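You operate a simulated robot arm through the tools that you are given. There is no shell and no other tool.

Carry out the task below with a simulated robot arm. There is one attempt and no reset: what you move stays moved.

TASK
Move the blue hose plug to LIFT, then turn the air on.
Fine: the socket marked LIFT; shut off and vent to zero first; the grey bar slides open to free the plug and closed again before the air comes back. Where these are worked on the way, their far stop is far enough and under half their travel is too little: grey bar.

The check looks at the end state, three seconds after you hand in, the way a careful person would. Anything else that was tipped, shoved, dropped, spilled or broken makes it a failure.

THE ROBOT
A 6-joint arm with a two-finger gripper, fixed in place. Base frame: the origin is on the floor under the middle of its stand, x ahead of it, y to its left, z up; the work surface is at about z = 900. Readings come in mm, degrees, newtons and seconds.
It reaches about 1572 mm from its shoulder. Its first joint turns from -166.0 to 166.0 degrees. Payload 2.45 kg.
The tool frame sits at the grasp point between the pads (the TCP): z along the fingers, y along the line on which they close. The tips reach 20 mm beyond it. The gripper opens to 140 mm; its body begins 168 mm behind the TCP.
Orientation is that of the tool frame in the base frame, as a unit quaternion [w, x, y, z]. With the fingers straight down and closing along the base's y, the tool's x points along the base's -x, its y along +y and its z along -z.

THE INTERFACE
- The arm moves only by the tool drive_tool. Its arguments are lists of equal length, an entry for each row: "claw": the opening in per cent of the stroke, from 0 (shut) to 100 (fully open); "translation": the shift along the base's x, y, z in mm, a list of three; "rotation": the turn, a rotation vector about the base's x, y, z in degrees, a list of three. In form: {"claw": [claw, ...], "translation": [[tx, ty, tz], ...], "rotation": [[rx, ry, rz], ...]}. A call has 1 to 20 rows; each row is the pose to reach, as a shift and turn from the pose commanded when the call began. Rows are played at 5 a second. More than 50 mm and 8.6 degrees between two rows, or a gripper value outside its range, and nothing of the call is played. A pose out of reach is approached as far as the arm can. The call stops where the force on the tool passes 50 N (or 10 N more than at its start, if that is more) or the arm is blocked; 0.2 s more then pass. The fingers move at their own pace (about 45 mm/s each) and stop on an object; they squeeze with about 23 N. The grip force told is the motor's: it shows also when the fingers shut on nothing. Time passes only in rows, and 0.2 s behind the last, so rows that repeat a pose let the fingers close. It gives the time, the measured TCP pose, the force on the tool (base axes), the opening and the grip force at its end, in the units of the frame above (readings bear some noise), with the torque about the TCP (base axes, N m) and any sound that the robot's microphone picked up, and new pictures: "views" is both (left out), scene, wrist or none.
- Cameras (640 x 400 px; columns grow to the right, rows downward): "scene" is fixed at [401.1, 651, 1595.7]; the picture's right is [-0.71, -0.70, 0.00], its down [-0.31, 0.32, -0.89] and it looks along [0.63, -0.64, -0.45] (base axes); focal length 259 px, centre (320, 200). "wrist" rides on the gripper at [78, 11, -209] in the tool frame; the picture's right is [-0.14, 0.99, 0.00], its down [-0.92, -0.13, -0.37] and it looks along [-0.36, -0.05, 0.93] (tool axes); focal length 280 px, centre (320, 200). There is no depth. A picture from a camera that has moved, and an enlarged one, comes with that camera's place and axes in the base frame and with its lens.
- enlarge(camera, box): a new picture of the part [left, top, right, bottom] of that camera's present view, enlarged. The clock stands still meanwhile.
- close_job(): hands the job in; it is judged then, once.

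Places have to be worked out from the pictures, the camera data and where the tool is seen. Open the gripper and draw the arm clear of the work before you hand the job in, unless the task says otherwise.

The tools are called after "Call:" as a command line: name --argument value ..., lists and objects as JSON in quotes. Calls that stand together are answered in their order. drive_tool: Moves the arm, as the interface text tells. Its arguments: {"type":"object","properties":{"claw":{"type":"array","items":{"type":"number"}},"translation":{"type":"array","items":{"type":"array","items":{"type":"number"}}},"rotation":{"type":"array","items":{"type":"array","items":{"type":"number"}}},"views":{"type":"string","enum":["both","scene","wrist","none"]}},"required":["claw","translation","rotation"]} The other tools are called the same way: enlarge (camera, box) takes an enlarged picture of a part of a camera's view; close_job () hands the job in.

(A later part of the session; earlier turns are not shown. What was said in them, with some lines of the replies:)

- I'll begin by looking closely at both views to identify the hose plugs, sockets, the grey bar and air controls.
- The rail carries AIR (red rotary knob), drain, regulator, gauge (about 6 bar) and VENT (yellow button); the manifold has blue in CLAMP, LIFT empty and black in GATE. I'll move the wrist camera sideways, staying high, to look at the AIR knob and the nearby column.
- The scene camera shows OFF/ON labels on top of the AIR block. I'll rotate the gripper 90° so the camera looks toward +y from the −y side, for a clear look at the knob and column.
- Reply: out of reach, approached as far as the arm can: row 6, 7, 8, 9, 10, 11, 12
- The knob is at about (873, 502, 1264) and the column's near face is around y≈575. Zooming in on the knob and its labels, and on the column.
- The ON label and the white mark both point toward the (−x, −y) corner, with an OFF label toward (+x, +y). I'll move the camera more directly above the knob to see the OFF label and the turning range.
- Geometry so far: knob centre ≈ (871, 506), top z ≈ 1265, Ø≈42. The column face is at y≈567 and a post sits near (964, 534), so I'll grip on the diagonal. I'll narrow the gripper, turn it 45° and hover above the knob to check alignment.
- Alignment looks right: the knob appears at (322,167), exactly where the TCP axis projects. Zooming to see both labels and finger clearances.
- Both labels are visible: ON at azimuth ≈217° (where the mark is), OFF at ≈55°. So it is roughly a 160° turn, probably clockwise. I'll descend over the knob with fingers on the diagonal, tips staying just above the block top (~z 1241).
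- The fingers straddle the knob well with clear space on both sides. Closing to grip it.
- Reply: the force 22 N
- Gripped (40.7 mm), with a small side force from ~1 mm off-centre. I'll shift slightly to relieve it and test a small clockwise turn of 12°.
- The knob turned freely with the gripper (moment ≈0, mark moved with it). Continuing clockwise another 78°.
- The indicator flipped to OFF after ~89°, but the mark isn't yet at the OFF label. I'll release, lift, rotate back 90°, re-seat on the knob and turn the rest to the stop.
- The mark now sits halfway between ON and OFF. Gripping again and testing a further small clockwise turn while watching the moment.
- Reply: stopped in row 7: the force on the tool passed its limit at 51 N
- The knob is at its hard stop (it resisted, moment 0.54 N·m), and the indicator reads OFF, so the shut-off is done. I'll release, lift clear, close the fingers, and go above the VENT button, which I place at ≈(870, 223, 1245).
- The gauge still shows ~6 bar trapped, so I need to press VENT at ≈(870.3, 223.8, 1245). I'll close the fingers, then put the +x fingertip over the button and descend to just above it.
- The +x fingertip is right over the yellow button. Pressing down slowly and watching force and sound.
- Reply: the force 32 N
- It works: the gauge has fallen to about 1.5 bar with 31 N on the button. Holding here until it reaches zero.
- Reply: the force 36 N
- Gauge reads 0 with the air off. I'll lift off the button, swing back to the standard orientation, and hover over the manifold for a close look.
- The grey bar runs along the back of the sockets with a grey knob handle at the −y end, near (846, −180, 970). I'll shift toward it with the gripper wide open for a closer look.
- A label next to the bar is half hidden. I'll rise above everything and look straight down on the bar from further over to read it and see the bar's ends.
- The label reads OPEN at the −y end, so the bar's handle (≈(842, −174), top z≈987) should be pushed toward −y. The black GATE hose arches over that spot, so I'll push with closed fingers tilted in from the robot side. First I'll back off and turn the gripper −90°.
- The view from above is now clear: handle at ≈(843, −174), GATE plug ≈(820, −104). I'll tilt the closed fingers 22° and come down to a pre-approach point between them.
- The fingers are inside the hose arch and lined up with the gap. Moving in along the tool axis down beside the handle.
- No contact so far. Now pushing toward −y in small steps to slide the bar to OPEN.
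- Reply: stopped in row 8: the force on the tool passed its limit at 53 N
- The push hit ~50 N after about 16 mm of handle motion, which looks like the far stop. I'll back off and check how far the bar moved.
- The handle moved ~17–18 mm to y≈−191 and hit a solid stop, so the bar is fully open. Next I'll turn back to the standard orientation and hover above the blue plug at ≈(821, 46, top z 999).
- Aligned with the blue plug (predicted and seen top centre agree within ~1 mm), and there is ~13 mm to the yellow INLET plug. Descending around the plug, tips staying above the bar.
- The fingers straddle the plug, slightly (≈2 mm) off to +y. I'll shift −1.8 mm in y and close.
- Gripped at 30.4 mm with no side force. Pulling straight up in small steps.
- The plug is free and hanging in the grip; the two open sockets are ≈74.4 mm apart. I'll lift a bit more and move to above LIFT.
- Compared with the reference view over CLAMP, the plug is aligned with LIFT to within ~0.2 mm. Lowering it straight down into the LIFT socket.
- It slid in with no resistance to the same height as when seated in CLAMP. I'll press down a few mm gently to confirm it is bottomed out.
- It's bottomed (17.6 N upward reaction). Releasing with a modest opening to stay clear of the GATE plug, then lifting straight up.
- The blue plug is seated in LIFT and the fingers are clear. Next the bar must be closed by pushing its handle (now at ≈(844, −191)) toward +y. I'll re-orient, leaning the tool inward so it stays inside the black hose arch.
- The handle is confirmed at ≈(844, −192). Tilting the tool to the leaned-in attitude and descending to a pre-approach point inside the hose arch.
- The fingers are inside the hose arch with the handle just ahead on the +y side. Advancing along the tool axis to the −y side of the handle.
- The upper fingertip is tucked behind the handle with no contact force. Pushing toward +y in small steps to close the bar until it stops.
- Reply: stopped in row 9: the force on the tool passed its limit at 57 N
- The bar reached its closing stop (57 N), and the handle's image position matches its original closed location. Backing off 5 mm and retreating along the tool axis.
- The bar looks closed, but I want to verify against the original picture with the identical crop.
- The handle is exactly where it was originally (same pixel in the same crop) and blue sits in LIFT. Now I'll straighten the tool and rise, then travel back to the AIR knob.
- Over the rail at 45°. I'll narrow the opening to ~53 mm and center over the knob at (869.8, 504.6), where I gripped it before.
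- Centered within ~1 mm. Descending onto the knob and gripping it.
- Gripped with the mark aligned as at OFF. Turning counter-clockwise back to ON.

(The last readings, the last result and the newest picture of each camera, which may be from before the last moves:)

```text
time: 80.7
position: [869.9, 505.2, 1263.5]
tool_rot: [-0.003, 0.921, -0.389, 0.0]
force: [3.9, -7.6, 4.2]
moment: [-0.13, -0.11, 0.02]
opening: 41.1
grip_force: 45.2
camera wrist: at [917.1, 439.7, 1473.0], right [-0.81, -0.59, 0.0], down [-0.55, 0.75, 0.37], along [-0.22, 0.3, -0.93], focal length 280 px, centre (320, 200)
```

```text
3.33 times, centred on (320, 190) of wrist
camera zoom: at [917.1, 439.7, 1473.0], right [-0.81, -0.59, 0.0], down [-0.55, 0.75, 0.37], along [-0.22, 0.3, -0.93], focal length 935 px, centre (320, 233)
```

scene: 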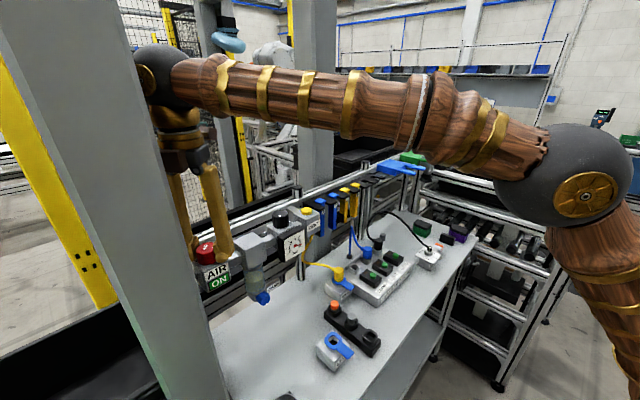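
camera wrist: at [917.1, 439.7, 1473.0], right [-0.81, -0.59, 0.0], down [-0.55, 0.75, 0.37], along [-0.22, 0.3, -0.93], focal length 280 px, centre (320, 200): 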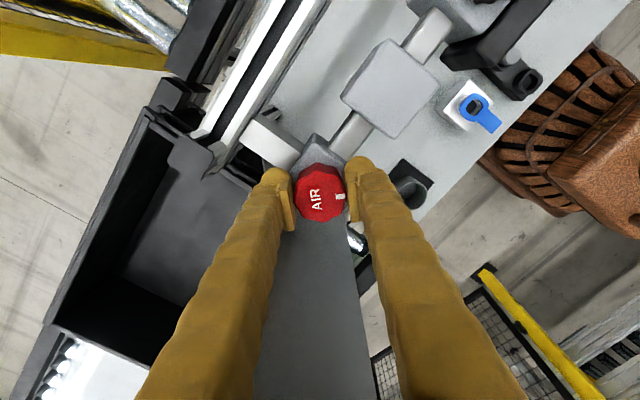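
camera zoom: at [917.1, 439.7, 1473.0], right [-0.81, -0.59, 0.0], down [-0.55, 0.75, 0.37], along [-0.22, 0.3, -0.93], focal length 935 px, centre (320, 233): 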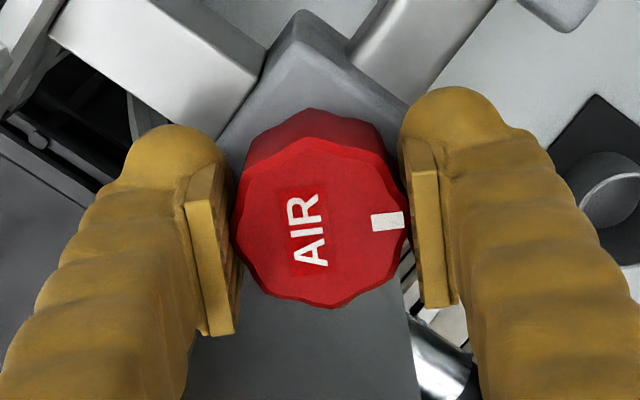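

The indicator shows ON and the gauge is back to ~6 bar. I'll nudge 2.5° more to make sure the knob is at its ON stop, then release and lift away.

Call:
drive_tool --claw '[0, 0]' --translation '[[0, 0, 0], [0, 0, 0]]' --rotation '[[0, 0, 1.5], [0, 0, 2.5]]' --views "none"

Call:
drive_tool --claw '[40, 40, 40, 40, 40, 40, 40, 40]' --translation '[[0, 0, 0], [0, 0, 0], [0, 0, 0], [0, 0, 15], [0, 0, 35], [0, 0, 60], [0, 0, 85], [0, 0, 100]]' --rotation '[[0, 0, 0], [0, 0, 0], [0, 0, 0], [0, 0, 0], [0, 0, 0], [0, 0, 0], [0, 0, 0], [0, 0, 0]]' --views "both"

Call:
enlarge --camera "scene" --box '[180, 220, 340, 320]'

Call:
enlarge --camera "scene" --box '[310, 200, 450, 300]'

```text
time: 81.3
position: [871.3, 504.8, 1265.0]
tool_rot: [-0.002, 0.928, -0.372, -0.001]
force: [-0.6, -6.2, -0.2]
moment: [-0.08, -0.01, -0.59]
opening: 40.6
grip_force: 45.1
```

```text
time: 83.1
position: [868.9, 505.3, 1363.2]
tool_rot: [-0.002, 0.928, -0.371, 0.0]
force: [-0.8, 0.3, -0.3]
moment: [0.01, -0.01, 0.0]
opening: 56.1
grip_force: 0.0
camera wrist: at [919.6, 441.8, 1572.4], right [-0.78, -0.62, 0.0], down [-0.58, 0.73, 0.37], along [-0.23, 0.29, -0.93], focal length 280 px, centre (320, 200)
```

scene: 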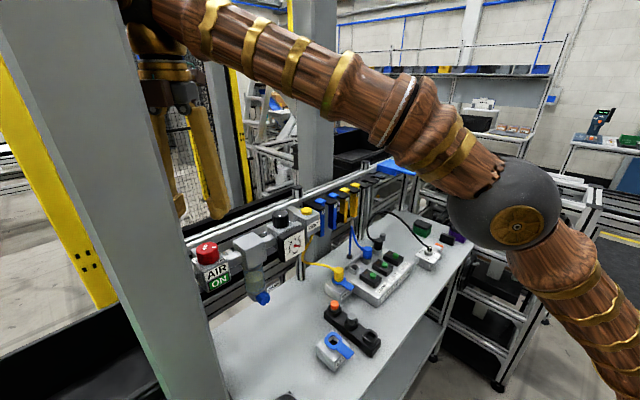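
wrist: 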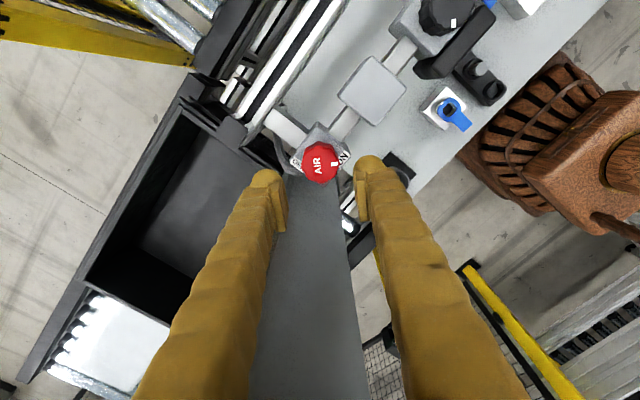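

```text
4.00 times, centred on (260, 270) of scene
camera zoom: at [401.1, 651.0, 1595.7], right [-0.71, -0.7, 0.0], down [-0.31, 0.32, -0.89], along [0.63, -0.64, -0.45], focal length 1036 px, centre (560, -80)
```

zoom: 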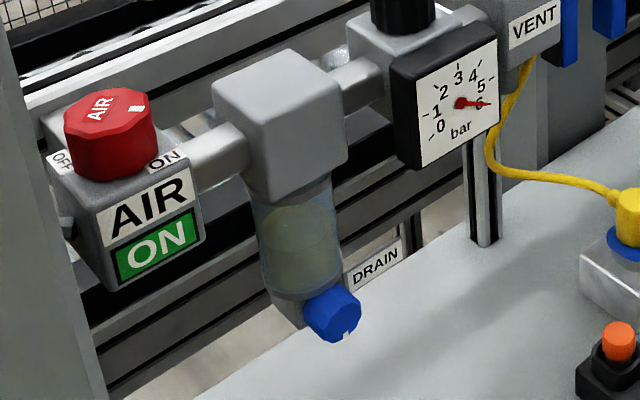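

```text
4.00 times, centred on (380, 250) of scene
camera zoom: at [401.1, 651.0, 1595.7], right [-0.71, -0.7, 0.0], down [-0.31, 0.32, -0.89], along [0.63, -0.64, -0.45], focal length 1036 px, centre (80, 0)
```

zoom: 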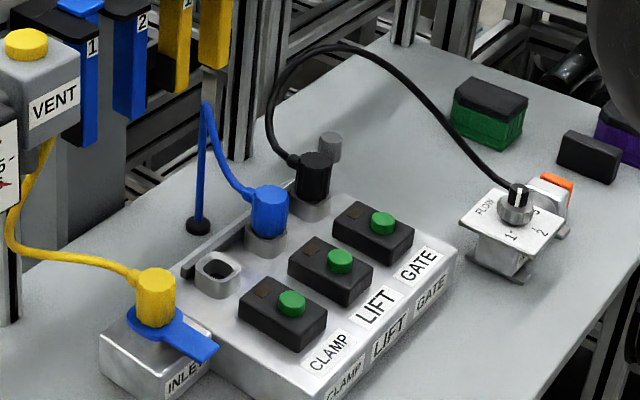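

AIR is ON at its stop (moment −0.59 N·m), the gauge reads ~6 bar, blue is in LIFT, and the bar is closed. Opening the gripper and withdrawing the arm clear of the work.

Call:
drive_tool --claw '[40, 40, 60, 80, 100, 100, 100, 100, 100, 100]' --translation '[[-10, -40, 10], [-20, -80, 20], [-40, -120, 30], [-70, -150, 40], [-105, -180, 50], [-140, -210, 60], [-175, -240, 70], [-210, -270, 80], [-245, -300, 90], [-280, -330, 100]]' --rotation '[[0, 0, -8], [0, 0, -16], [0, 0, -24], [0, 0, -32], [0, 0, -40], [0, 0, -48], [0, 0, -56], [0, 0, -64], [0, 0, -72], [0, 0, -80]]' --views "both"

Call:
enlarge --camera "scene" --box '[180, 190, 460, 380]'

Call:
enlarge --camera "scene" --box '[325, 205, 425, 295]'

```text
time: 85.3
position: [590.7, 175.8, 1464.7]
tool_rot: [0.002, -0.472, 0.882, -0.001]
force: [0.2, -0.8, -1.3]
moment: [-0.05, 0.09, 0.02]
opening: 140.4
grip_force: 0.0
camera wrist: at [538.0, 116.4, 1673.1], right [-0.75, 0.66, 0.0], down [0.62, 0.7, 0.37], along [0.25, 0.28, -0.93], focal length 280 px, centre (320, 200)
```

scene: 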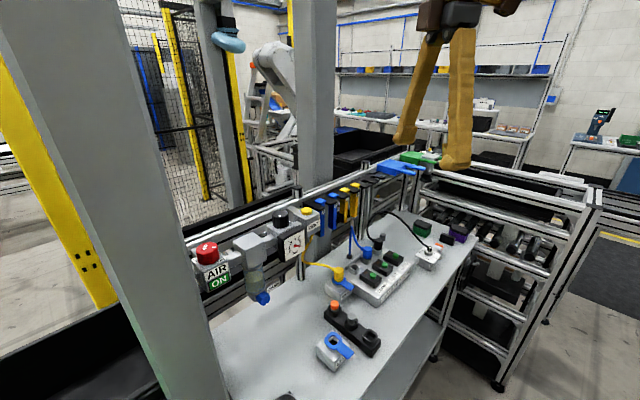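
wrist: 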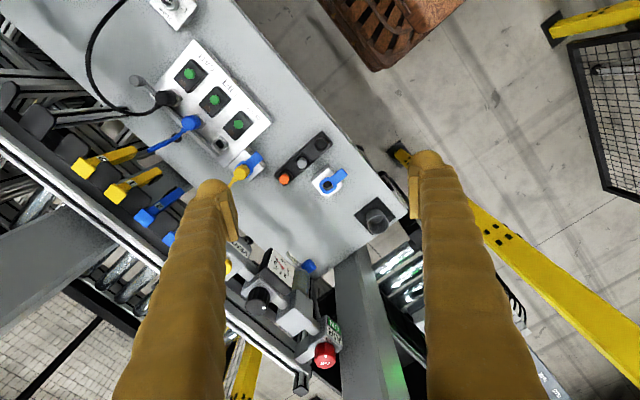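

```text
2.11 times, centred on (320, 285) of scene
camera zoom: at [401.1, 651.0, 1595.7], right [-0.71, -0.7, 0.0], down [-0.31, 0.32, -0.89], along [0.63, -0.64, -0.45], focal length 545 px, centre (320, 21)
```

zoom: 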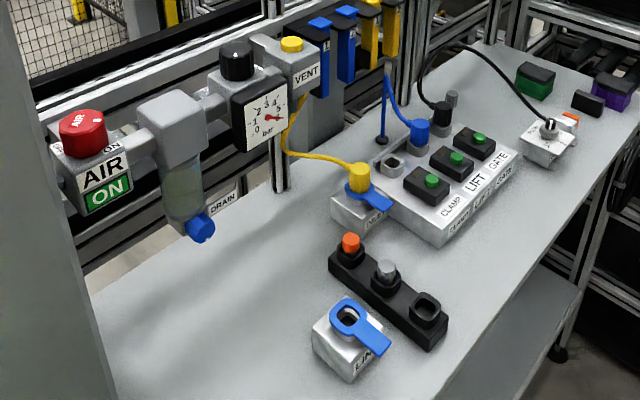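

```text
4.44 times, centred on (375, 250) of scene
camera zoom: at [401.1, 651.0, 1595.7], right [-0.71, -0.7, 0.0], down [-0.31, 0.32, -0.89], along [0.63, -0.64, -0.45], focal length 1150 px, centre (76, -22)
```

zoom: 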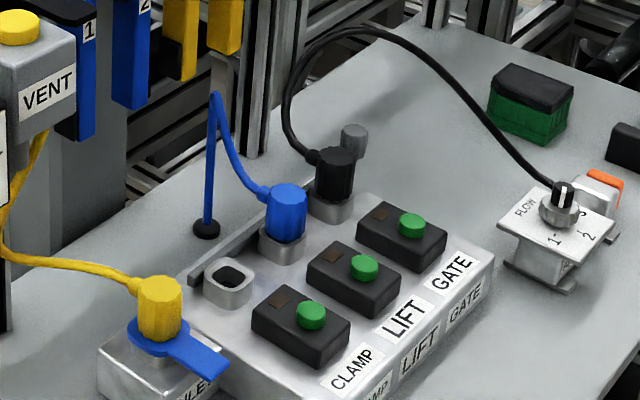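

Final check: blue is seated in LIFT, the grey bar is back at its closed position, AIR reads ON and the gauge shows about 6 bar. Nothing else looks disturbed and the arm is clear, so I'm handing in.

Call:
close_job

```text
The job is handed in.
```

The blue hose plug is now in the LIFT socket and the air is back on. I've handed the job in.

1. **Shut off:** I turned the red AIR knob clockwise to its stop, and the indicator changed to OFF.
2. **Vent:** I held VENT down until the gauge read 0 bar.
3. **Open the bar:** I pushed the grey bar about 18 mm toward OPEN, to its far stop.
4. **Move the plug:** I pulled the blue plug straight out of CLAMP and pressed it into LIFT until it bottomed.
5. **Close the bar:** I pushed the bar back to its closing stop. In the scene camera its handle is back where it started.
6. **Air on:** I turned the AIR knob back to its ON stop. The indicator reads ON and the gauge shows about 6 bar, the same as at the start.

The gripper is open and the arm is clear of the work. In the last pictures nothing else looked moved or damaged.
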